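You operate a simulated robot arm through the tools that you are given. There is no shell and no other tool.

You are at the controls of a simulated robot arm. One attempt, no reset.

JOB
Park the pump and finish the right joint with the orange jointer.
Fine: rub it smooth, sweep the crumbs off with the wooden brush, put both tools back. Set down upright: wooden brush. What is to be rubbed or washed off counts as gone when no trace of it is left.

Only the result counts: the job must be done as asked and must still hold three seconds after the hand-in. Knocking over, shifting, dropping, spilling or breaking anything else fails it.

ROBOT AND FRAMES
A 7-joint arm with a fingered hand, fixed in place. Base frame: the origin is on the floor under the middle of its stand, x ahead of it, y to its left, z up; the work surface is at about z = 850. Lengths are in mm, angles in degrees, forces in N, time in s.
With the tool pointing down near the work surface it reaches from about 200 to 640 mm from the base axis. Its first joint turns from -115.0 to 115.0 degrees. Payload 3.1 kg.
Tool frame: the origin (TCP) lies between the finger pads and is the grasp point; the fingertips stand 22 mm ahead of it; z points along the fingers, y is the line along which they close. The gripper opens to 112 mm; its body begins 60 mm behind the TCP. The gripper is a hand of 3 fingers: y runs from the thumb to the fingers, the wrist lies at [0, 0, -218] in the tool frame, and closing takes about 1.5 s.
Orientation is that of the tool frame in the base frame, as [roll, pitch, yaw] about the fixed x, y, z axes, in that order (R = Rz(yaw) Ry(pitch) Rx(roll)). With the fingers straight down and closing along the base's y, the tool's x points along the base's -x, its y along +y and its z along -z.

CONTROLS
- The arm moves only by the tool step_arm. Its argument "deltas" is a list of rows, each a list of 2 entries, a list of its own where there are three numbers: the shift along the tool's x, y, z in mm, then the turn, a rotation vector about the tool's x, y, z in degrees. In form: [[[x, y, z], [rx, ry, rz]], ...]. A call has 1 to 20 rows; each row shifts and turns the commanded pose from where the row before left it, along the tool's axes as they then stand. "gripper" is the closure in counts, from 0 (fully open) to 255 (shut), set as the call begins (left out, the last holds). A row lasts 0.2 s, in which the tool goes at most 50 mm and 8.6 degrees; a call with a longer step from one row to the next is refused whole, and so is a gripper value outside its range. A pose out of reach is approached as far as the arm can. The call stops where the force on the tool passes 50 N (or 10 N more than at its start, if that is more) or the arm is blocked; 0.2 s more then pass. Each finger travels about 108 mm/s and halts on what it meets, pressing with about 31 N; the grip force reading is that of the motor and also rises with nothing between the fingers. The clock runs only during rows and for 0.2 s after the last one: add rows that do not move to give the fingers time. It gives the time, the measured TCP pose, the force on the tool (base axes), the opening and the grip force at its end, in the units of the frame above (readings bear some noise), with the torque about the TCP (base axes, N m) and any sound that the robot's microphone picked up.
- Cameras (640 x 400 px; columns grow to the right, rows downward): "scene" is fixed at [49.3, 501.1, 1487.3]; the picture's right is [-0.91, -0.41, 0.00], its down [-0.16, 0.36, -0.92] and it looks along [0.37, -0.84, -0.40] (base axes); focal length 376 px, centre (320, 200). "wrist" rides on the gripper at [66, 3, -80] in the tool frame; the picture's right is [-0.05, 1.00, 0.00], its down [-0.77, -0.04, -0.64] and it looks along [-0.64, -0.03, 0.77] (tool axes); focal length 275 px, centre (320, 200). There is no depth. A picture from a camera that has moved, and an enlarged one, comes with that camera's place and axes in the base frame and with its lens.
- grab_frame(camera): a new picture of that camera. It takes no simulated time.
- lift_body(by): slides the trunk up (or, below 0, down) by that many mm; the arm rides with it, the base frame stays. It gives what a move gives, with no picture.
- set_fingers(finger1, finger2, thumb_bend): sets how far each is bent, from 0 (flat) to 1 (curled in); at 0.3 the hand is open as for a grip, at 0.7 the pads meet at the TCP. One left out holds its place. A second passes; each finger stops where it meets its share of the squeeze, and holds until it gets a number again. A gripper value or a shape takes the hand back. It gives what a move gives, with no picture; readings hold the bend of each and the force on the fingers (four entries, about 0 where the hand has none), thumb and palm.
- hand_shape(shape): the hand has 3 fingers and takes this shape, open, in about a second: jaw (thumb against the fingers, like two jaws); tri (thumb and two fingers); tip (a fingertip pinch); poke (one finger out to press); point (the index stretched); flat (the hand flat); cup (the hand cupped); fist (a fist). The gripper value then closes the fingers along that shape, each until it touches; the sizes above hold for jaw. It gives what a move gives, with no picture.
- zoom(camera, box): a new picture of the part [left, top, right, bottom] of that camera's present view, enlarged. It takes no simulated time.
- hand_in(): hands the job in; it is judged then, once.

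Places have to be worked out from the pictures, the camera data and where the tool is seen. Open the gripper and draw the arm clear of the work before you hand the job in, unless the task says otherwise.

The tools are called after ">>>" by a JSON object that holds its "method" and its "body". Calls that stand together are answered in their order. step_arm: Moves the arm, as the interface text tells. Its arguments: {"type":"object","properties":{"deltas":{"type":"array","items":{"type":"array"}},"gripper":{"type":"number"}},"required":["deltas"]} The other tools are called the same way: lift_body (by) moves the trunk up or down; hand_shape (shape) gives the hand a shape; set_fingers (finger1, finger2, thumb_bend) moves the fingers one by one; grab_frame (camera) takes a picture; zoom (camera, box) takes an enlarged picture of a part of a camera's view; hand_in () hands the job in.

At the start:

```text
clock: 0.0
ee_pos: [366.9, -205.9, 1245.2]
ee_rot: [180.0, -0.1, 180.0]
contact_force: [1.0, -0.3, 0.5]
moment: [0.01, -0.02, 0.0]
grip_width: 111.9
finger_force: 0.0
shape: jaw
bend: [0.3, 0.3, 0.3]
finger forces: [0.0, 0.0, 0.0, 0.0, 0.0, 0.0]
trunk travel left (down, up): [-800.0, 190.0]
```

scene: 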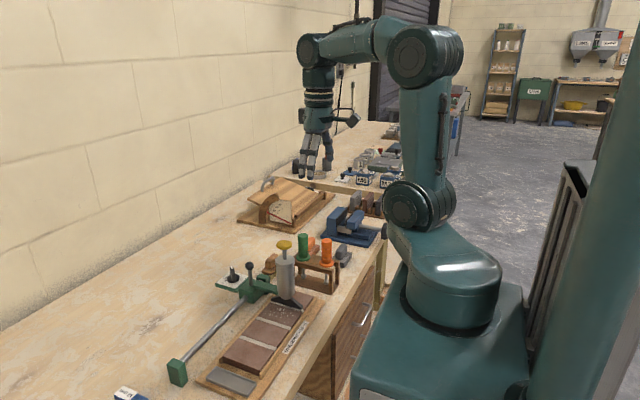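
wrist: 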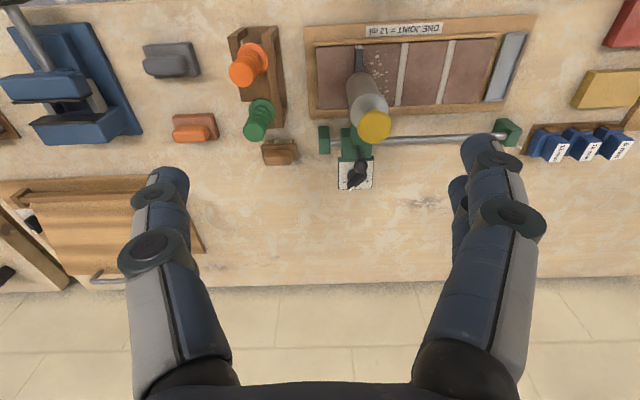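

I'll start by looking closely at the scene from both cameras to identify the pump, joints, jointers and brush.

>>> {"method": "zoom", "body": {"camera": "wrist", "box": [220, 0, 560, 210]}}

>>> {"method": "zoom", "body": {"camera": "scene", "box": [160, 220, 400, 400]}}

>>> {"method": "zoom", "body": {"camera": "wrist", "box": [0, 0, 320, 200]}}

>>> {"method": "zoom", "body": {"camera": "scene", "box": [220, 160, 420, 300]}}

```text
1.88 times, centred on (390, 105) of wrist
camera zoom: at [301.2, -203.3, 1325.3], right [0.05, 1.0, 0.0], down [0.77, -0.04, 0.64], along [0.64, -0.03, -0.77], focal length 518 px, centre (188, 379)
```

zoom: 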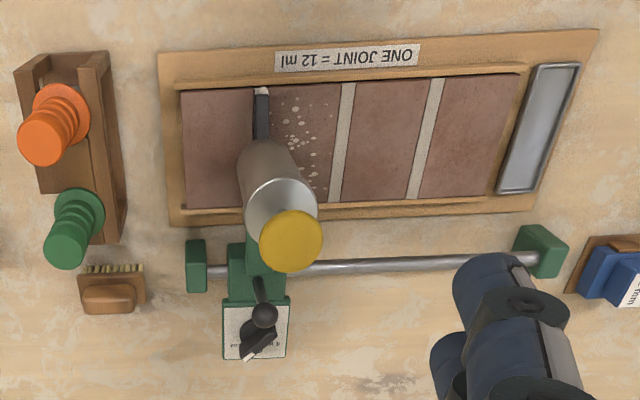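

```text
2.22 times, centred on (280, 310) of scene
camera zoom: at [49.3, 501.1, 1487.3], right [-0.91, -0.41, 0.0], down [-0.16, 0.36, -0.92], along [0.37, -0.84, -0.4], focal length 835 px, centre (409, -44)
```

zoom: 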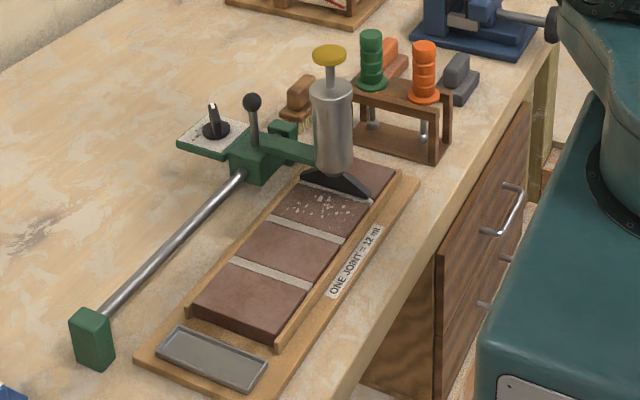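

```text
2.00 times, centred on (160, 100) of wrist
camera zoom: at [301.2, -203.3, 1325.3], right [0.05, 1.0, 0.0], down [0.77, -0.04, 0.64], along [0.64, -0.03, -0.77], focal length 551 px, centre (640, 400)
```

zoom: 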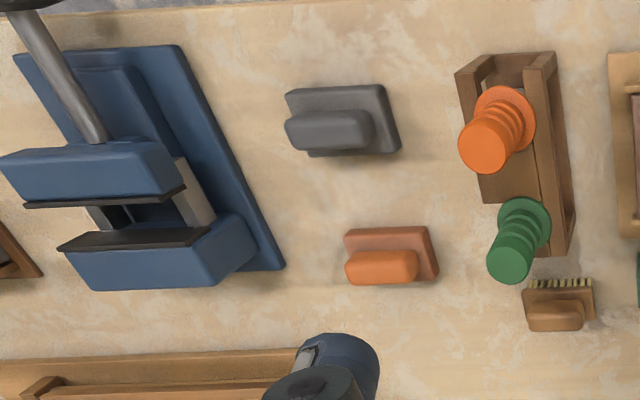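

```text
2.86 times, centred on (320, 230) of scene
camera zoom: at [49.3, 501.1, 1487.3], right [-0.91, -0.41, 0.0], down [-0.16, 0.36, -0.92], along [0.37, -0.84, -0.4], focal length 1074 px, centre (320, 114)
```

zoom: 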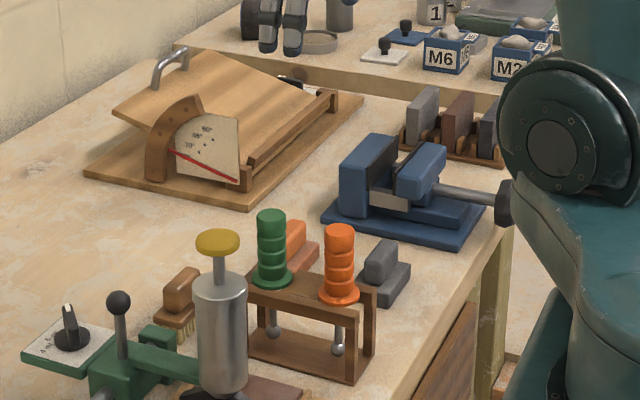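

The pump (steel cylinder with yellow plunger) sits over the right joint (most −y), crumbs lie beside it, and the jointers stand in the wooden rack with the wooden brush behind it. I'll move back and lower for a closer, better-angled view with the wrist camera.

>>> {"method": "step_arm", "body": {"deltas": [[[19.5, 18, 15], [0, 0, 0]], [[19.5, 18, 15], [0, 0, 0]], [[19.5, 18, 15], [0, 0, 0]], [[19.5, 18, 15], [0, 0, 0]], [[19.5, 18, 15], [0, 0, 0]], [[19.5, 18, 15], [0, 0, 0]]]}}

>>> {"method": "grab_frame", "body": {"camera": "wrist"}}

>>> {"method": "grab_frame", "body": {"camera": "scene"}}

```text
clock: 1.4
ee_pos: [249.8, -96.9, 1155.4]
ee_rot: [-180.0, 0.2, 179.9]
contact_force: [-0.5, -0.9, 0.1]
moment: [0.03, -0.01, -0.03]
grip_width: 111.9
finger_force: 0.1
shape: jaw
bend: [0.3, 0.3, 0.3]
finger forces: [0.1, 0.0, 0.0, 0.1, 0.0, 0.1]
trunk travel left (down, up): [-800.0, 190.0]
```

```text
taken
camera wrist: at [184.9, -94.0, 1236.2], right [0.05, 1.0, 0.0], down [0.77, -0.04, 0.64], along [0.64, -0.03, -0.77], focal length 275 px, centre (320, 200)
```

wrist: 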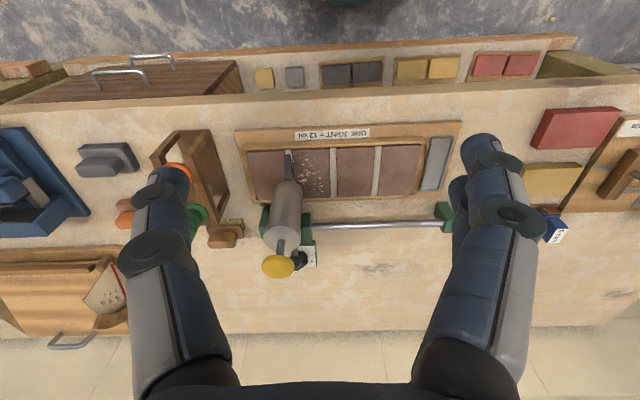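

```text
taken
```

scene: 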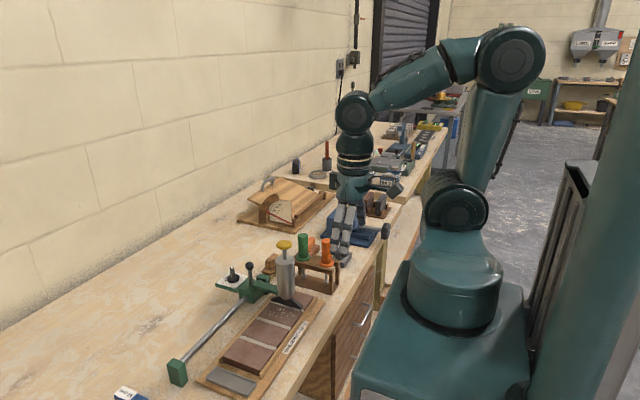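

>>> {"method": "zoom", "body": {"camera": "wrist", "box": [220, 100, 480, 280]}}

>>> {"method": "zoom", "body": {"camera": "wrist", "box": [60, 110, 260, 260]}}

>>> {"method": "zoom", "body": {"camera": "scene", "box": [160, 220, 360, 400]}}

>>> {"method": "zoom", "body": {"camera": "wrist", "box": [440, 40, 640, 250]}}

```text
2.22 times, centred on (350, 190) of wrist
camera zoom: at [184.9, -94.0, 1236.2], right [0.05, 1.0, 0.0], down [0.77, -0.04, 0.64], along [0.64, -0.03, -0.77], focal length 612 px, centre (253, 222)
```

zoom: 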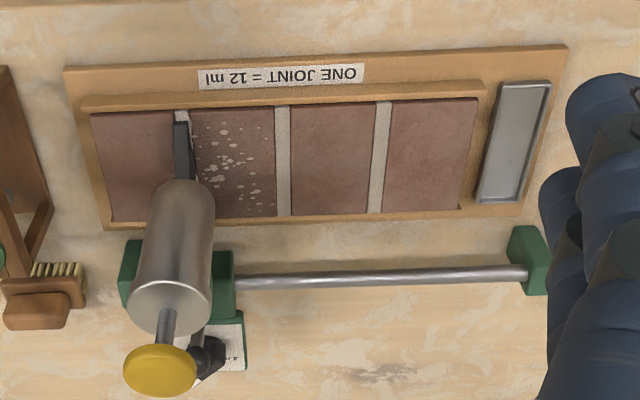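

```text
2.67 times, centred on (160, 185) of wrist
camera zoom: at [184.9, -94.0, 1236.2], right [0.05, 1.0, 0.0], down [0.77, -0.04, 0.64], along [0.64, -0.03, -0.77], focal length 734 px, centre (747, 240)
```

zoom: 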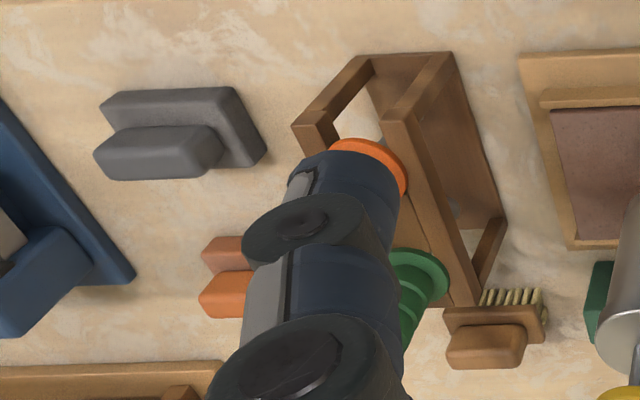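

```text
2.22 times, centred on (260, 310) of scene
camera zoom: at [49.3, 501.1, 1487.3], right [-0.91, -0.41, 0.0], down [-0.16, 0.36, -0.92], along [0.37, -0.84, -0.4], focal length 835 px, centre (453, -44)
```

zoom: 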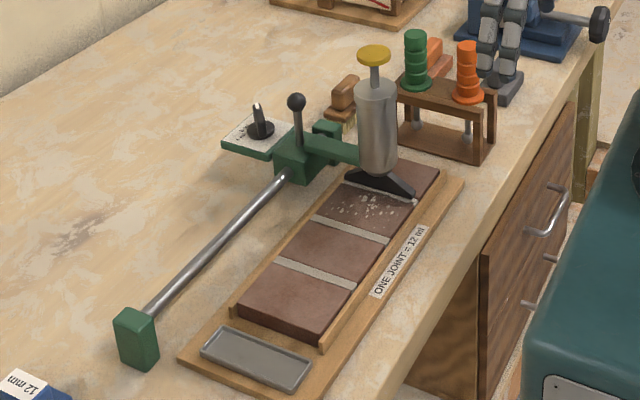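

```text
1.90 times, centred on (540, 145) of wrist
camera zoom: at [184.9, -94.0, 1236.2], right [0.05, 1.0, 0.0], down [0.77, -0.04, 0.64], along [0.64, -0.03, -0.77], focal length 524 px, centre (-99, 305)
```

zoom: 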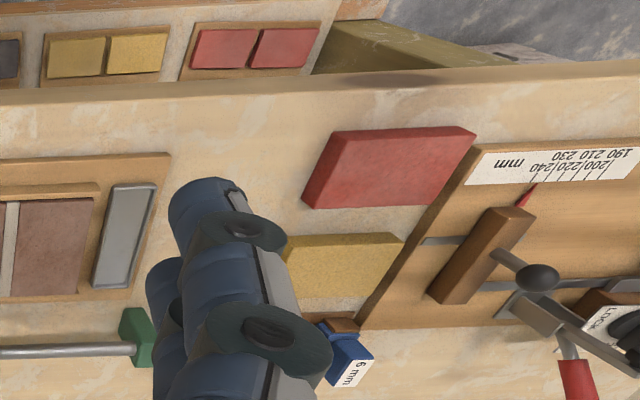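

The right joint is at about y≈−151, tiles top near z≈876, pump carriage on a rail at x≈528, with a drip tray at y≈+85 (probable parking spot). I'll move to a spot to read the dial plate and study the pump carriage before touching it.

>>> {"method": "step_arm", "body": {"deltas": [[[-34, 9, 6], [0, 0, 0]], [[-34, 9, 6], [0, 0, 0]], [[-34, 9, 6], [0, 0, 0]], [[-34, 9, 6], [0, 0, 0]]]}}

>>> {"method": "grab_frame", "body": {"camera": "wrist"}}

>>> {"method": "zoom", "body": {"camera": "wrist", "box": [180, 80, 340, 220]}}

>>> {"method": "zoom", "body": {"camera": "wrist", "box": [340, 0, 500, 140]}}

```text
clock: 2.4
ee_pos: [386.3, -63.3, 1128.5]
ee_rot: [180.0, -0.1, 180.0]
contact_force: [0.6, -0.8, -0.1]
moment: [0.0, 0.03, 0.04]
grip_width: 111.6
finger_force: 0.1
shape: jaw
bend: [0.3, 0.3, 0.3]
finger forces: [0.0, 0.0, 0.0, 0.0, 0.0, 0.0]
trunk travel left (down, up): [-800.0, 190.0]
```

```text
taken
camera wrist: at [320.4, -60.1, 1209.8], right [0.05, 1.0, 0.0], down [0.77, -0.04, 0.63], along [0.63, -0.03, -0.77], focal length 275 px, centre (320, 200)
```

wrist: 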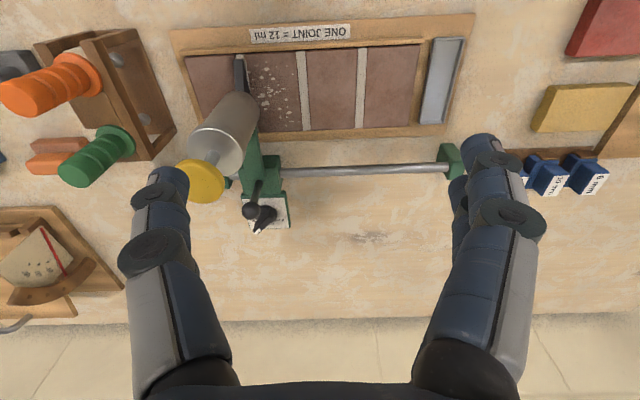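

```text
2.86 times, centred on (260, 150) of wrist
camera zoom: at [320.4, -60.1, 1209.8], right [0.05, 1.0, 0.0], down [0.77, -0.04, 0.63], along [0.63, -0.03, -0.77], focal length 786 px, centre (491, 343)
```

zoom: 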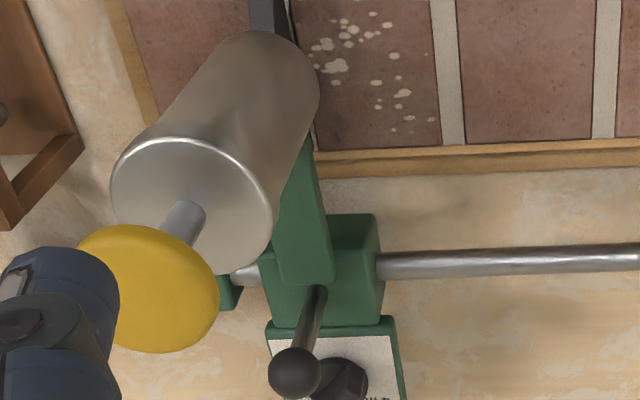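

```text
2.86 times, centred on (420, 70) of wrist
camera zoom: at [320.4, -60.1, 1209.8], right [0.05, 1.0, 0.0], down [0.77, -0.04, 0.63], along [0.63, -0.03, -0.77], focal length 786 px, centre (34, 571)
```

zoom: 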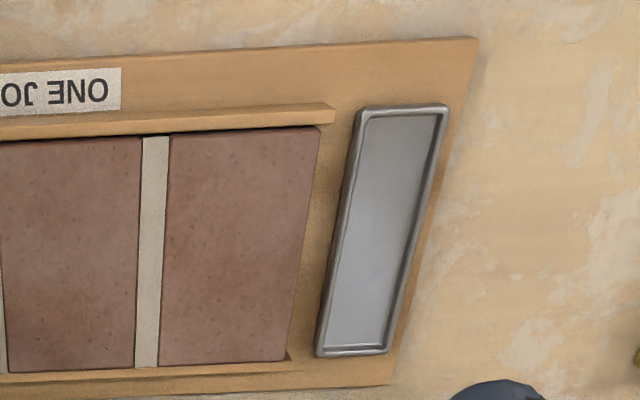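

>>> {"method": "zoom", "body": {"camera": "wrist", "box": [225, 170, 315, 240]}}

>>> {"method": "zoom", "body": {"camera": "scene", "box": [210, 255, 310, 315]}}

```text
5.71 times, centred on (270, 205) of wrist
camera zoom: at [320.4, -60.1, 1209.8], right [0.05, 1.0, 0.0], down [0.77, -0.04, 0.63], along [0.63, -0.03, -0.77], focal length 1573 px, centre (606, 171)
```

zoom: 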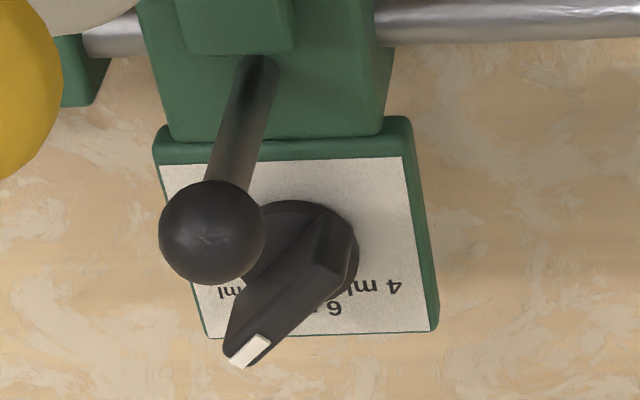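

```text
6.40 times, centred on (260, 285) of scene
camera zoom: at [49.3, 501.1, 1487.3], right [-0.91, -0.41, 0.0], down [-0.16, 0.36, -0.92], along [0.37, -0.84, -0.4], focal length 2405 px, centre (704, -344)
```

zoom: 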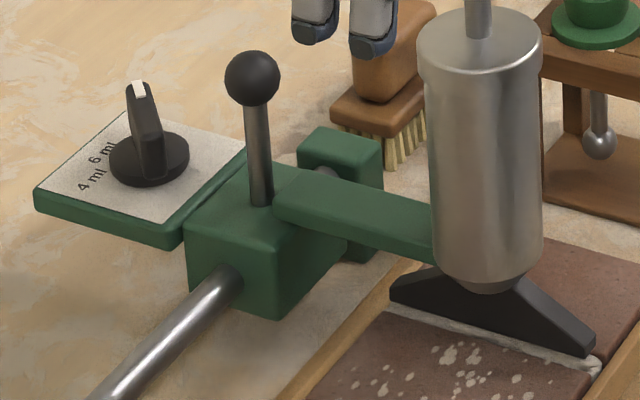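

The dial is a dose setting (leave it alone); the black-ball lever on the carriage, at about (527,−150, ball z≈968), is a natural slide handle. I'll go over it with the hand open so that the thumb is on its −y side, then view.

>>> {"method": "step_arm", "body": {"deltas": [[[-36.5, -12.2, 0], [0, 0, 0]], [[-36.5, -12.2, 0], [0, 0, 0]], [[-36.5, -12.2, 0], [0, 0, 0]], [[-36.5, -12.2, 0], [0, 0, 0]], [[0, 0, 30], [0, 0, 0]], [[0, 0, 0], [0, 0, 0]]]}}

>>> {"method": "grab_frame", "body": {"camera": "wrist"}}

>>> {"method": "zoom", "body": {"camera": "scene", "box": [200, 120, 400, 320]}}

```text
clock: 3.8
ee_pos: [530.4, -111.9, 1102.7]
ee_rot: [180.0, 0.0, -180.0]
contact_force: [0.1, -0.1, 0.6]
moment: [-0.03, 0.01, 0.03]
grip_width: 111.9
finger_force: 0.0
shape: jaw
bend: [0.3, 0.3, 0.3]
finger forces: [0.0, 0.0, 0.0, 0.1, 0.1, 0.1]
trunk travel left (down, up): [-800.0, 190.0]
```

```text
taken
camera wrist: at [464.0, -109.5, 1182.6], right [0.05, 1.0, 0.0], down [0.77, -0.04, 0.64], along [0.63, -0.03, -0.77], focal length 275 px, centre (320, 200)
```

wrist: 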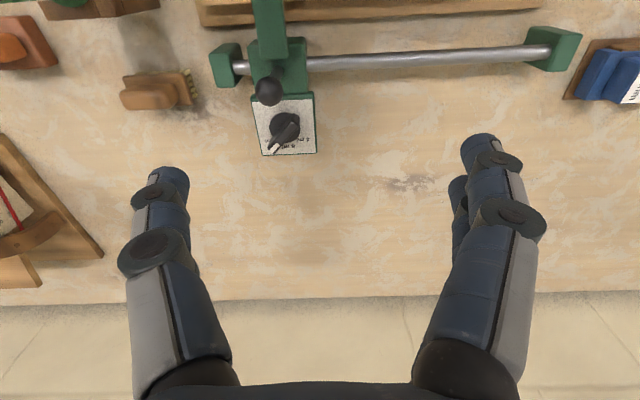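

```text
2.00 times, centred on (300, 220) of scene
camera zoom: at [49.3, 501.1, 1487.3], right [-0.91, -0.41, 0.0], down [-0.16, 0.36, -0.92], along [0.37, -0.84, -0.4], focal length 751 px, centre (360, 160)
```

zoom: 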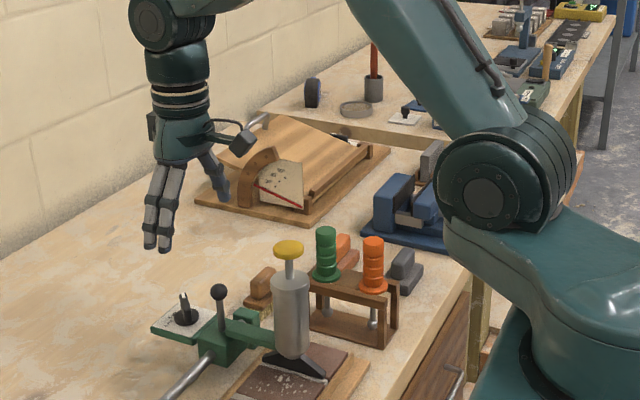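

Ball confirmed at ≈(529,−151,968). I'm descending with the thumb on its −y side to about z≈952.

>>> {"method": "step_arm", "body": {"deltas": [[[0, -2, 38], [0, 0, 0]], [[0, 0, 38], [0, 0, 0]], [[0, 0, 38], [0, 0, 0]], [[0, 0, 36], [0, 0, 0]], [[0, 0, 0], [0, 0, 0]]]}}

>>> {"method": "grab_frame", "body": {"camera": "wrist"}}

>>> {"method": "zoom", "body": {"camera": "scene", "box": [200, 180, 360, 320]}}

```text
clock: 5.0
ee_pos: [531.6, -113.4, 949.1]
ee_rot: [179.9, 0.1, 179.9]
contact_force: [1.3, -3.0, 6.5]
moment: [-0.23, 0.05, -0.01]
grip_width: 112.0
finger_force: 0.2
shape: jaw
bend: [0.3, 0.3, 0.3]
finger forces: [0.0, 0.0, 0.0, 0.1, 6.0, 0.1]
trunk travel left (down, up): [-800.0, 190.0]
```

```text
taken
camera wrist: at [465.1, -109.9, 1030.5], right [0.05, 1.0, 0.0], down [0.77, -0.04, 0.64], along [0.64, -0.03, -0.77], focal length 275 px, centre (320, 200)
```

wrist: 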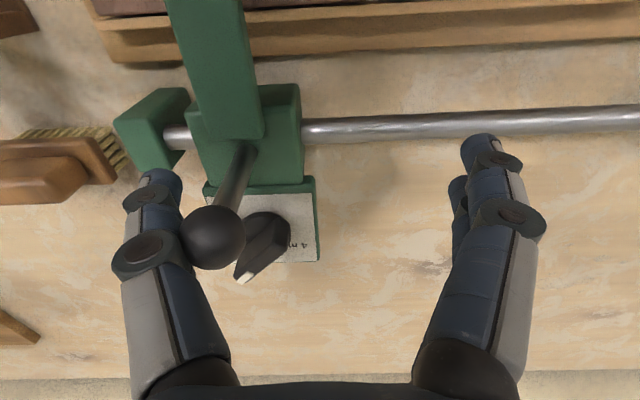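

```text
2.86 times, centred on (280, 250) of scene
camera zoom: at [49.3, 501.1, 1487.3], right [-0.91, -0.41, 0.0], down [-0.16, 0.36, -0.92], along [0.37, -0.84, -0.4], focal length 1074 px, centre (434, 57)
```

zoom: 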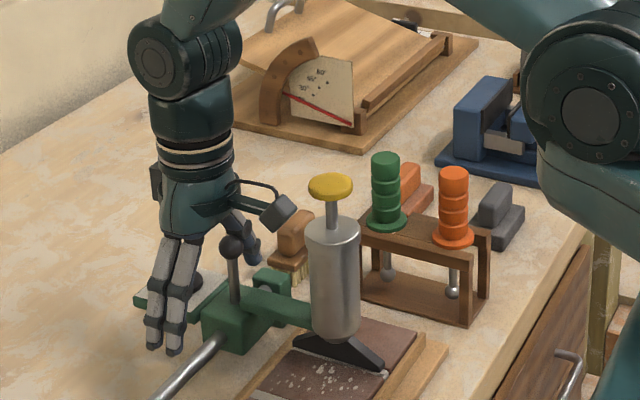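

The thumb already touches the ball lightly (6 N). Now I push gently toward +y to see if the carriage slides.

>>> {"method": "step_arm", "body": {"deltas": [[[0, 5, 0], [0, 0, 0]], [[0, 8, 0], [0, 0, 0]], [[0, 8, 0], [0, 0, 0]], [[0, 8, 0], [0, 0, 0]]]}}

>>> {"method": "grab_frame", "body": {"camera": "wrist"}}

>>> {"method": "zoom", "body": {"camera": "scene", "box": [200, 180, 360, 320]}}

```text
clock: 6.0
ee_pos: [532.4, -83.0, 950.2]
ee_rot: [180.0, 0.0, 180.0]
contact_force: [-1.2, 0.2, 0.1]
moment: [-0.02, -0.02, 0.0]
grip_width: 111.9
finger_force: 0.1
shape: jaw
bend: [0.3, 0.3, 0.3]
finger forces: [0.1, 0.1, 0.1, 0.0, 0.5, 0.0]
trunk travel left (down, up): [-800.0, 190.0]
```

```text
taken
camera wrist: at [466.2, -79.7, 1031.9], right [0.05, 1.0, 0.0], down [0.77, -0.04, 0.64], along [0.63, -0.03, -0.77], focal length 275 px, centre (320, 200)
```

wrist: 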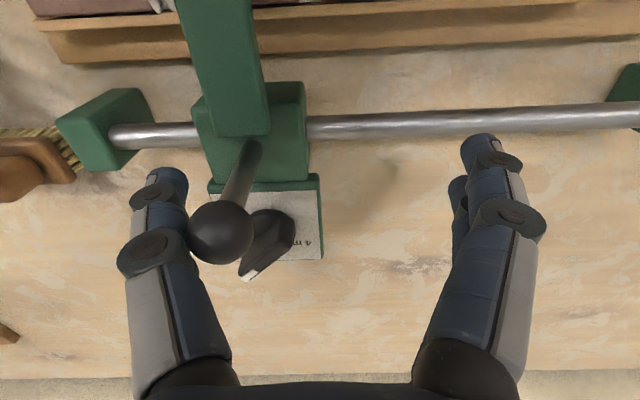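

```text
2.86 times, centred on (280, 250) of scene
camera zoom: at [49.3, 501.1, 1487.3], right [-0.91, -0.41, 0.0], down [-0.16, 0.36, -0.92], along [0.37, -0.84, -0.4], focal length 1074 px, centre (434, 57)
```

zoom: 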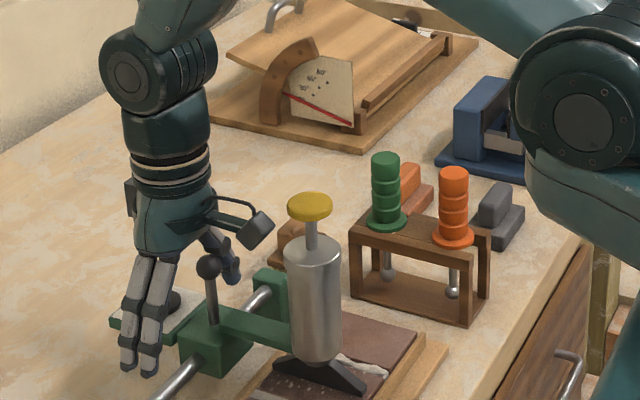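

The carriage slides easily and the pump follows. I keep pushing it at moderate speed toward the tray.

>>> {"method": "step_arm", "body": {"deltas": [[[0, 12, 0], [0, 0, 0]], [[0, 16, 0], [0, 0, 0]], [[0, 16, 0], [0, 0, 0]], [[0, 16, 0], [0, 0, 0]], [[0, 16, 0], [0, 0, 0]], [[0, 16, 0], [0, 0, 0]], [[0, 16, 0], [0, 0, 0]], [[0, 16, 0], [0, 0, 0]], [[0, 16, 0], [0, 0, 0]], [[0, 12, 0], [0, 0, 0]], [[0, 8, 0], [0, 0, 0]], [[0, 6, 0], [0, 0, 0]]]}}

>>> {"method": "grab_frame", "body": {"camera": "wrist"}}

>>> {"method": "grab_frame", "body": {"camera": "scene"}}

```text
clock: 8.6
ee_pos: [533.1, 82.2, 951.2]
ee_rot: [-180.0, -0.1, -179.9]
contact_force: [0.2, -1.1, 0.4]
moment: [-0.03, -0.02, 0.0]
grip_width: 112.0
finger_force: 0.1
shape: jaw
bend: [0.3, 0.3, 0.3]
finger forces: [0.0, 0.0, 0.0, 0.0, 0.7, 0.1]
trunk travel left (down, up): [-800.0, 190.0]
```

```text
taken
camera wrist: at [466.8, 85.4, 1031.3], right [0.05, 1.0, 0.0], down [0.77, -0.04, 0.64], along [0.63, -0.03, -0.77], focal length 275 px, centre (320, 200)
```

wrist: 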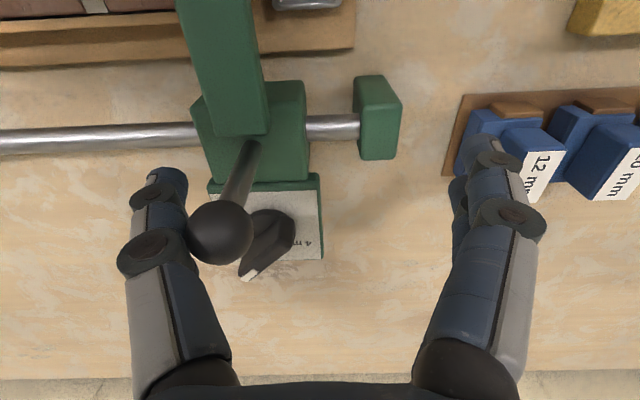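

```text
taken
```

scene: 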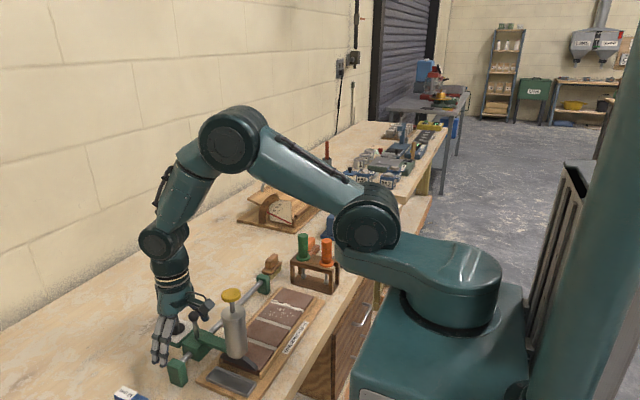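

The carriage is at about y≈50 with ~23 mm left to the rail's end stop. I raise the hand a little for clearance over the blue gauge blocks and keep pushing gently to the stop above the tray.

>>> {"method": "step_arm", "body": {"deltas": [[[0, 0, -6], [0, 0, 0]], [[0, 6, 0], [0, 0, 0]], [[0, 6, 0], [0, 0, 0]], [[0, 4, 0], [0, 0, 0]], [[0, 3, 0], [0, 0, 0]], [[0, 0, 0], [0, 0, 0]]]}}

>>> {"method": "grab_frame", "body": {"camera": "wrist"}}

>>> {"method": "zoom", "body": {"camera": "scene", "box": [140, 270, 320, 400]}}

```text
clock: 10.0
ee_pos: [531.9, 102.1, 957.9]
ee_rot: [180.0, 0.0, 180.0]
contact_force: [-0.4, 0.8, 0.0]
moment: [0.04, 0.0, -0.04]
grip_width: 111.7
finger_force: 0.0
shape: jaw
bend: [0.3, 0.3, 0.3]
finger forces: [0.1, 0.1, 0.2, 0.1, 0.5, 0.1]
trunk travel left (down, up): [-800.0, 190.0]
```

```text
taken
camera wrist: at [466.5, 103.6, 1038.1], right [0.05, 1.0, 0.0], down [0.77, -0.04, 0.64], along [0.64, -0.03, -0.77], focal length 275 px, centre (320, 200)
```

wrist: 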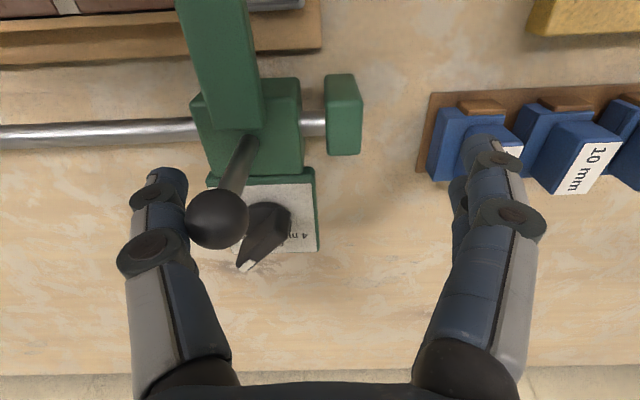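

```text
3.08 times, centred on (230, 335) of scene
camera zoom: at [49.3, 501.1, 1487.3], right [-0.91, -0.41, 0.0], down [-0.16, 0.36, -0.92], along [0.37, -0.84, -0.4], focal length 1156 px, centre (597, -215)
```

zoom: 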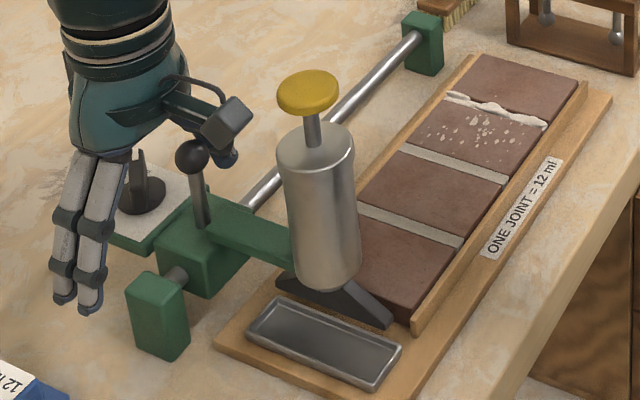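

About 10 mm remain to the stop and the nozzle is just short of the tray; I keep nudging until the stop is felt.

>>> {"method": "step_arm", "body": {"deltas": [[[0, 4, 0], [0, 0, 0]], [[0, 4, 0], [0, 0, 0]], [[0, 3, 0], [0, 0, 0]], [[0, 3, 0], [0, 0, 0]], [[0, 0, 0], [0, 0, 0]]]}}

>>> {"method": "grab_frame", "body": {"camera": "wrist"}}

>>> {"method": "zoom", "body": {"camera": "scene", "box": [140, 270, 320, 400]}}

```text
clock: 11.2
ee_pos: [531.9, 113.8, 956.9]
ee_rot: [180.0, 0.0, 179.9]
contact_force: [0.2, -5.3, 1.3]
moment: [0.03, 0.01, 0.01]
grip_width: 111.7
finger_force: 0.1
shape: jaw
bend: [0.3, 0.3, 0.29]
finger forces: [0.1, 0.0, 0.1, 0.0, 5.1, 0.0]
trunk travel left (down, up): [-800.0, 190.0]
```

```text
taken
camera wrist: at [466.3, 117.0, 1037.7], right [0.05, 1.0, 0.0], down [0.77, -0.04, 0.64], along [0.63, -0.03, -0.77], focal length 275 px, centre (320, 200)
```

wrist: 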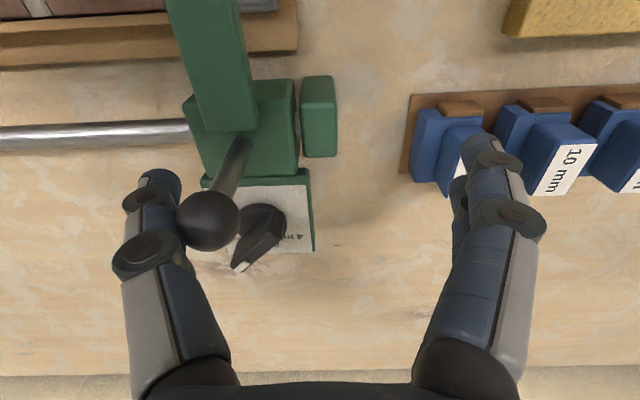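

```text
3.08 times, centred on (230, 335) of scene
camera zoom: at [49.3, 501.1, 1487.3], right [-0.91, -0.41, 0.0], down [-0.16, 0.36, -0.92], along [0.37, -0.84, -0.4], focal length 1156 px, centre (597, -215)
```

zoom: 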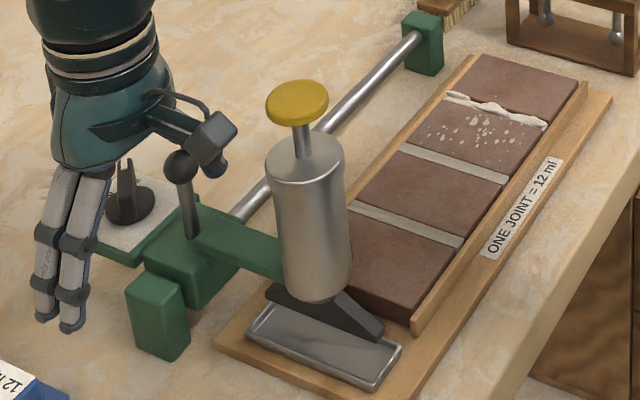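

Force rose to 5 N, suggesting the end stop. I'll nudge another 3 mm to confirm it is the stop.

>>> {"method": "step_arm", "body": {"deltas": [[[0, 2, 0], [0, 0, 0]], [[0, 2, 0], [0, 0, 0]], [[0, 0, 0], [0, 0, 0]], [[0, 0, 0], [0, 0, 0]]]}}

>>> {"method": "zoom", "body": {"camera": "wrist", "box": [150, 60, 350, 260]}}

>>> {"method": "zoom", "body": {"camera": "scene", "box": [170, 300, 290, 400]}}

```text
clock: 12.2
ee_pos: [532.3, 117.7, 957.0]
ee_rot: [179.9, 0.1, 180.0]
contact_force: [-0.8, -12.1, -0.6]
moment: [0.27, 0.02, -0.05]
grip_width: 111.7
finger_force: 0.1
shape: jaw
bend: [0.3, 0.3, 0.27]
finger forces: [0.0, 0.0, 0.0, 0.0, 9.3, 0.0]
trunk travel left (down, up): [-800.0, 190.0]
```

```text
2.00 times, centred on (250, 160) of wrist
camera zoom: at [466.6, 119.7, 1037.9], right [0.05, 1.0, 0.0], down [0.77, -0.04, 0.64], along [0.63, -0.03, -0.77], focal length 551 px, centre (460, 280)
```

zoom: 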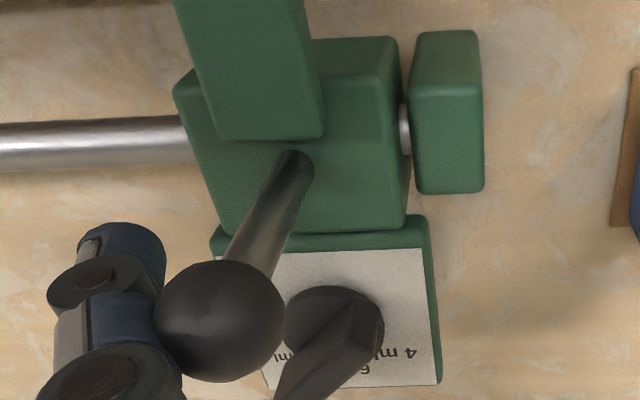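

```text
4.00 times, centred on (230, 350) of scene
camera zoom: at [49.3, 501.1, 1487.3], right [-0.91, -0.41, 0.0], down [-0.16, 0.36, -0.92], along [0.37, -0.84, -0.4], focal length 1503 px, centre (680, -400)
```

zoom: 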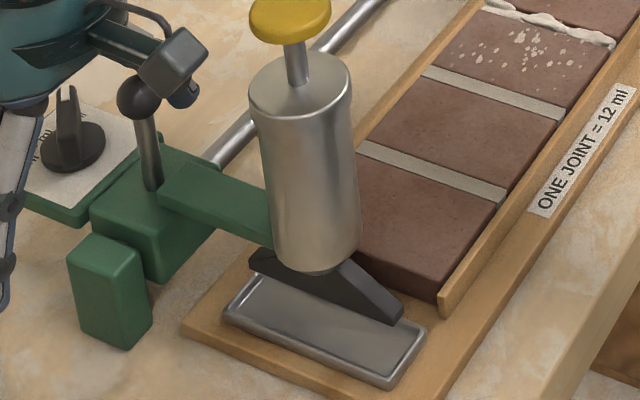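

The carriage is at its stop, and projecting the nozzle down puts it over the tray's centre line: the pump is parked. I back the thumb off the ball, then rise and move over toward the jointer rack for a close look.

>>> {"method": "step_arm", "body": {"deltas": [[[0, -8, 0], [0, 0, 0]], [[0, -8, 0], [0, 0, 0]], [[0, 0, -40], [0, 0, 0]], [[0, 0, -45], [0, 0, 0]], [[0, 0, -45], [0, 0, 0]], [[0, 0, -45], [0, 0, 0]], [[20, -40, 0], [0, 0, 0]], [[20, -40, 0], [0, 0, 0]], [[20, -40, 0], [0, 0, 0]], [[20, -40, 0], [0, 0, 0]], [[20, -40, 0], [0, 0, 0]]]}}

>>> {"method": "grab_frame", "body": {"camera": "wrist"}}

>>> {"method": "zoom", "body": {"camera": "scene", "box": [150, 240, 360, 400]}}

```text
clock: 14.6
ee_pos: [431.6, -97.0, 1130.3]
ee_rot: [179.9, 0.1, -179.9]
contact_force: [-0.3, -0.1, 0.7]
moment: [0.02, -0.01, 0.02]
grip_width: 111.9
finger_force: 0.1
shape: jaw
bend: [0.3, 0.3, 0.3]
finger forces: [0.1, 0.0, 0.0, 0.0, 0.1, 0.1]
trunk travel left (down, up): [-800.0, 190.0]
```

```text
taken
camera wrist: at [365.4, -94.6, 1210.9], right [0.05, 1.0, 0.0], down [0.77, -0.04, 0.64], along [0.64, -0.03, -0.77], focal length 275 px, centre (320, 200)
```

wrist: 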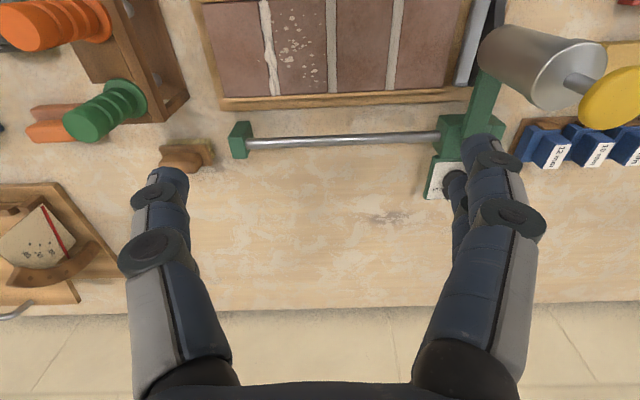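

```text
2.50 times, centred on (255, 320) of scene
camera zoom: at [49.3, 501.1, 1487.3], right [-0.91, -0.41, 0.0], down [-0.16, 0.36, -0.92], along [0.37, -0.84, -0.4], focal length 939 px, centre (482, -100)
```

zoom: 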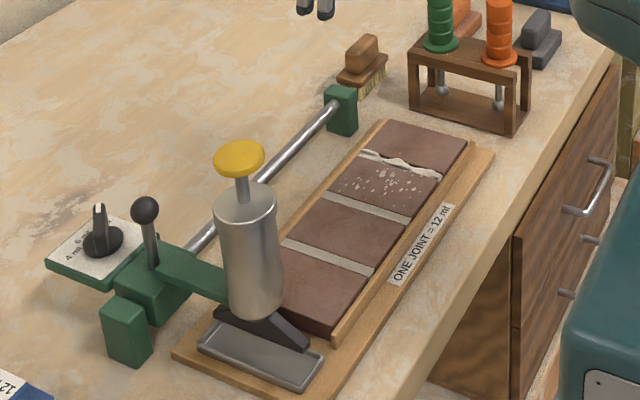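

The pump stays parked at the tray. Now I move near the rack to look into its structure and locate the orange jointer precisely.

>>> {"method": "step_arm", "body": {"deltas": [[[22, -32, 5], [0, 0, 0]], [[22, -32, 5], [0, 0, 0]], [[22, -32, 5], [0, 0, 0]], [[22, -32, 5], [0, 0, 0]], [[22, -32, 5], [0, 0, 0]], [[22, -32, 5], [0, 0, 0]]]}}

>>> {"method": "grab_frame", "body": {"camera": "wrist"}}

>>> {"method": "zoom", "body": {"camera": "scene", "box": [240, 210, 380, 320]}}

```text
clock: 16.0
ee_pos: [299.0, -285.4, 1100.4]
ee_rot: [-180.0, 0.1, -180.0]
contact_force: [0.7, -0.6, 0.4]
moment: [0.02, -0.02, -0.02]
grip_width: 111.9
finger_force: 0.0
shape: jaw
bend: [0.3, 0.3, 0.3]
finger forces: [0.0, 0.0, 0.1, 0.0, 0.1, 0.0]
trunk travel left (down, up): [-800.0, 190.0]
```

```text
taken
camera wrist: at [231.7, -283.5, 1181.0], right [0.05, 1.0, 0.0], down [0.77, -0.04, 0.64], along [0.64, -0.03, -0.77], focal length 275 px, centre (320, 200)
```

wrist: 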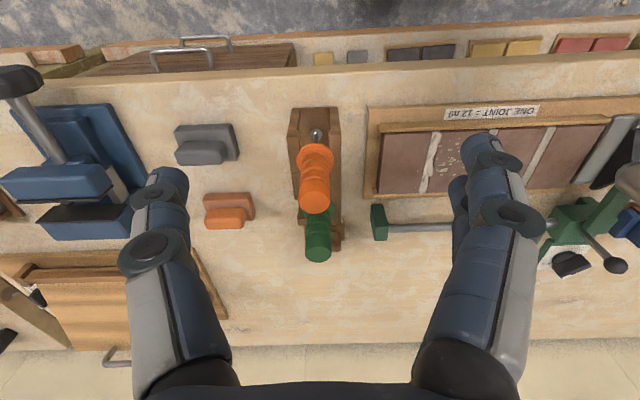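

```text
3.64 times, centred on (310, 265) of scene
camera zoom: at [49.3, 501.1, 1487.3], right [-0.91, -0.41, 0.0], down [-0.16, 0.36, -0.92], along [0.37, -0.84, -0.4], focal length 1366 px, centre (356, -36)
```

zoom: 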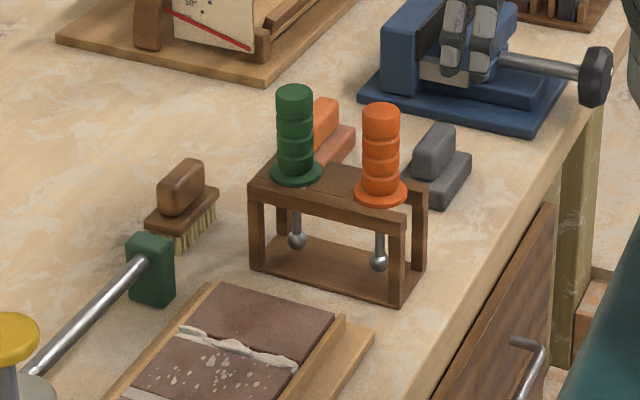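

>>> {"method": "zoom", "body": {"camera": "wrist", "box": [265, 90, 375, 270]}}

>>> {"method": "zoom", "body": {"camera": "wrist", "box": [360, 90, 500, 210]}}

>>> {"method": "zoom", "body": {"camera": "scene", "box": [280, 230, 350, 290]}}

```text
2.22 times, centred on (320, 180) of wrist
camera zoom: at [231.7, -283.5, 1181.0], right [0.05, 1.0, 0.0], down [0.77, -0.04, 0.64], along [0.64, -0.03, -0.77], focal length 612 px, centre (320, 244)
```

zoom: 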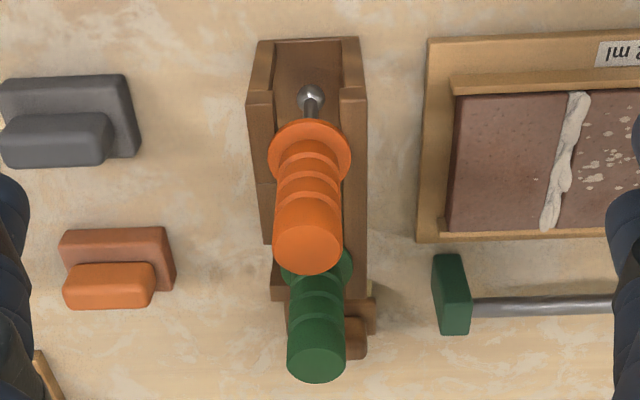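

```text
3.33 times, centred on (430, 150) of wrist
camera zoom: at [231.7, -283.5, 1181.0], right [0.05, 1.0, 0.0], down [0.77, -0.04, 0.64], along [0.64, -0.03, -0.77], focal length 918 px, centre (-47, 367)
```

zoom: 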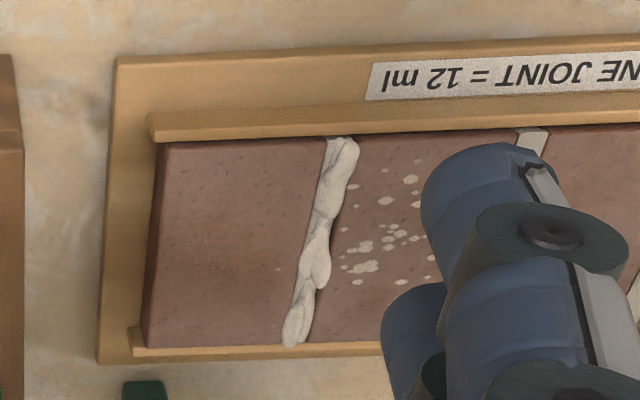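

```text
6.67 times, centred on (315, 260) of scene
camera zoom: at [49.3, 501.1, 1487.3], right [-0.91, -0.41, 0.0], down [-0.16, 0.36, -0.92], along [0.37, -0.84, -0.4], focal length 2505 px, centre (353, -200)
```

zoom: 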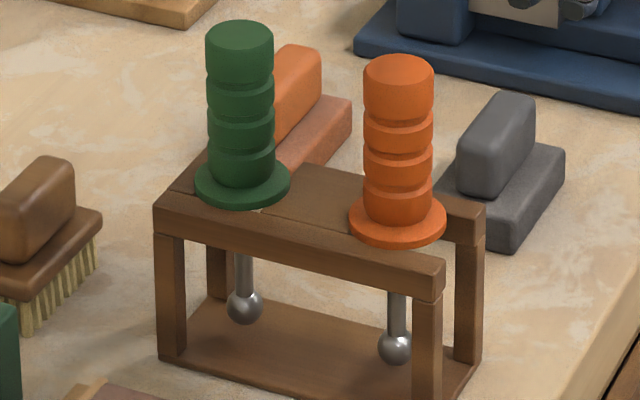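

The orange jointer stands at about (381,−295): handle ~28 mm thick, top z≈1000, flange ≈932, with a ball tip ~56 mm beneath; the rack slot is far wider than the ball so it can be lifted straight out. I move above it to check alignment (the TCP projects to the image centre).

>>> {"method": "step_arm", "body": {"deltas": [[[-28, -3.3, 10], [0, 0, 0]], [[-28, -3.3, 10], [0, 0, 0]], [[-26, -3.3, 15], [0, 0, 0]], [[0, 0, 0], [0, 0, 0]]]}}

>>> {"method": "grab_frame", "body": {"camera": "wrist"}}

>>> {"method": "zoom", "body": {"camera": "scene", "box": [240, 160, 400, 300]}}

```text
clock: 17.0
ee_pos: [380.6, -297.5, 1066.0]
ee_rot: [180.0, 0.0, 179.9]
contact_force: [0.0, 0.5, -0.1]
moment: [-0.02, -0.04, 0.0]
grip_width: 111.8
finger_force: 0.0
shape: jaw
bend: [0.3, 0.3, 0.3]
finger forces: [0.0, 0.0, 0.1, 0.1, 0.0, 0.1]
trunk travel left (down, up): [-800.0, 190.0]
```

```text
taken
camera wrist: at [315.0, -294.4, 1147.3], right [0.05, 1.0, 0.0], down [0.77, -0.04, 0.64], along [0.64, -0.03, -0.77], focal length 275 px, centre (320, 200)
```

wrist: 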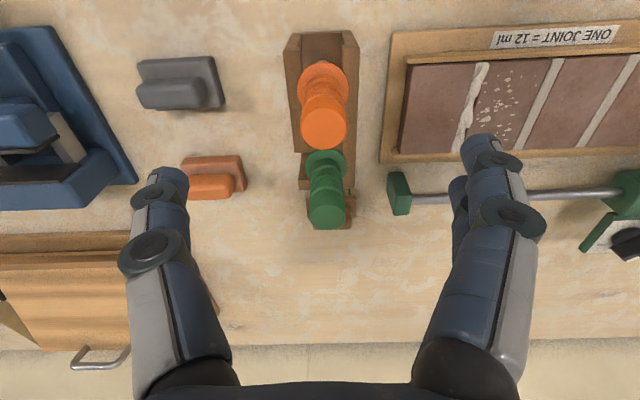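

```text
2.86 times, centred on (320, 230) of scene
camera zoom: at [49.3, 501.1, 1487.3], right [-0.91, -0.41, 0.0], down [-0.16, 0.36, -0.92], along [0.37, -0.84, -0.4], focal length 1074 px, centre (320, 114)
```

zoom: 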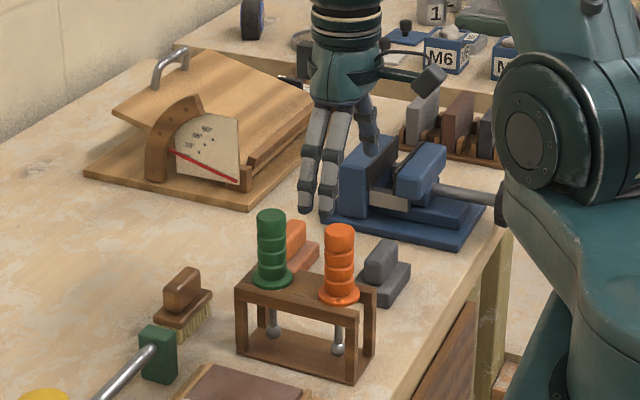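

>>> {"method": "zoom", "body": {"camera": "wrist", "box": [270, 20, 370, 240]}}

>>> {"method": "zoom", "body": {"camera": "wrist", "box": [280, 40, 360, 160]}}

```text
1.82 times, centred on (320, 130) of wrist
camera zoom: at [315.0, -294.4, 1147.3], right [0.05, 1.0, 0.0], down [0.77, -0.04, 0.64], along [0.64, -0.03, -0.77], focal length 500 px, centre (320, 327)
```

zoom: 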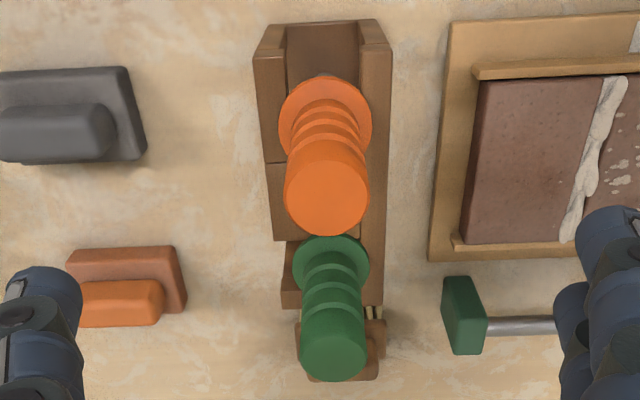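

```text
3.33 times, centred on (320, 100) of wrist
camera zoom: at [315.0, -294.4, 1147.3], right [0.05, 1.0, 0.0], down [0.77, -0.04, 0.64], along [0.64, -0.03, -0.77], focal length 918 px, centre (320, 533)
```

zoom: 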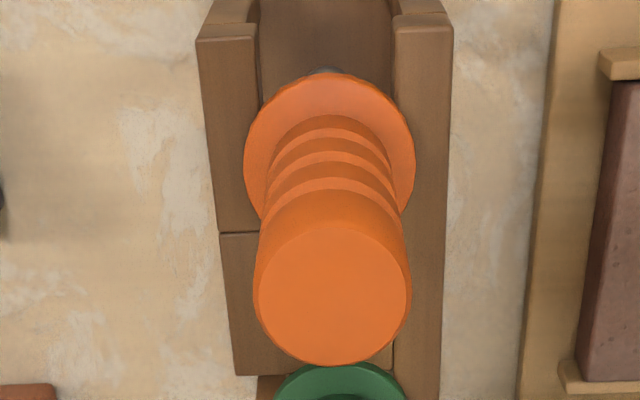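

Measured axis ≈(381.4,−295.5), top ≈1003, flange ≈936. I correct +2 mm in y and descend so that the fingertips stay above the flange (TCP z≈970).

>>> {"method": "step_arm", "body": {"deltas": [[[-0.8, 2, 20], [0, 0, 0]], [[0, 0, 28], [0, 0, 0]], [[0, 0, 28], [0, 0, 0]], [[0, 0, 20], [0, 0, 0]], [[0, 0, 0], [0, 0, 0]]]}}

>>> {"method": "grab_frame", "body": {"camera": "wrist"}}

>>> {"method": "zoom", "body": {"camera": "scene", "box": [260, 180, 380, 290]}}

```text
clock: 18.2
ee_pos: [382.8, -296.5, 971.2]
ee_rot: [179.9, 0.1, 179.9]
contact_force: [-0.2, 0.5, 0.4]
moment: [0.01, 0.02, 0.01]
grip_width: 111.6
finger_force: 0.0
shape: jaw
bend: [0.3, 0.3, 0.3]
finger forces: [0.0, 0.1, 0.0, 0.0, 0.0, 0.0]
trunk travel left (down, up): [-800.0, 190.0]
```

```text
taken
camera wrist: at [317.2, -293.8, 1052.7], right [0.05, 1.0, 0.0], down [0.77, -0.04, 0.64], along [0.64, -0.03, -0.77], focal length 275 px, centre (320, 200)
```

wrist: 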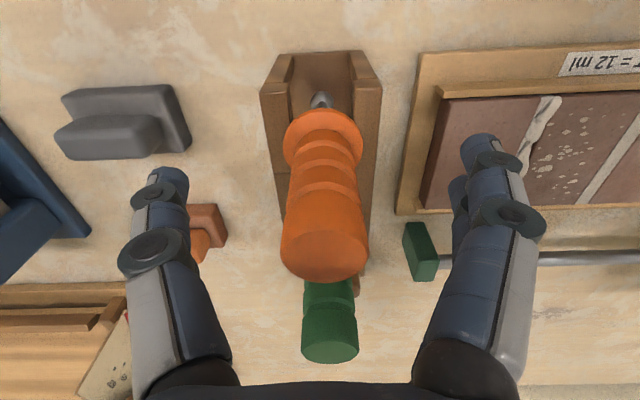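

```text
3.64 times, centred on (320, 235) of scene
camera zoom: at [49.3, 501.1, 1487.3], right [-0.91, -0.41, 0.0], down [-0.16, 0.36, -0.92], along [0.37, -0.84, -0.4], focal length 1366 px, centre (320, 73)
```

zoom: 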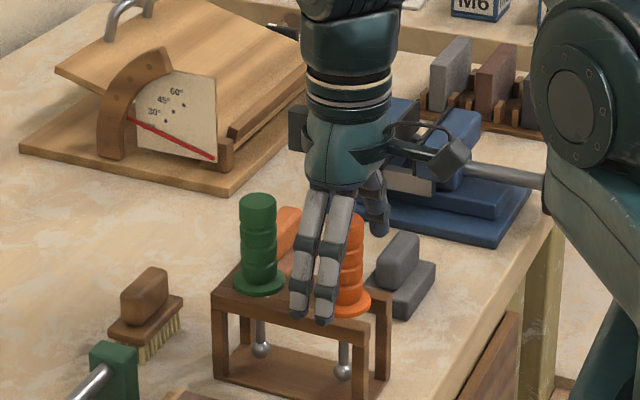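

>>> {"method": "zoom", "body": {"camera": "wrist", "box": [250, 80, 400, 290]}}

```text
1.90 times, centred on (325, 185) of wrist
camera zoom: at [317.2, -293.8, 1052.7], right [0.05, 1.0, 0.0], down [0.77, -0.04, 0.64], along [0.64, -0.03, -0.77], focal length 524 px, centre (310, 229)
```

zoom: 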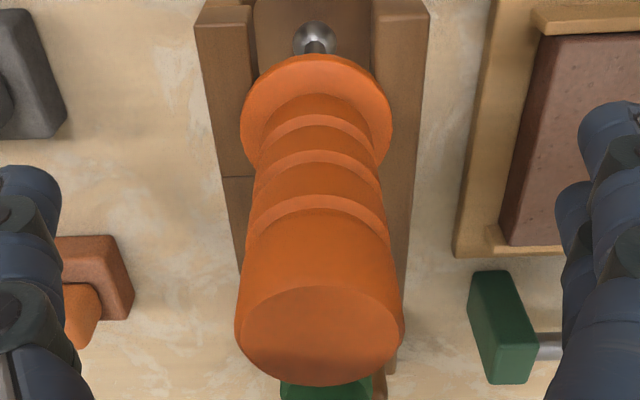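

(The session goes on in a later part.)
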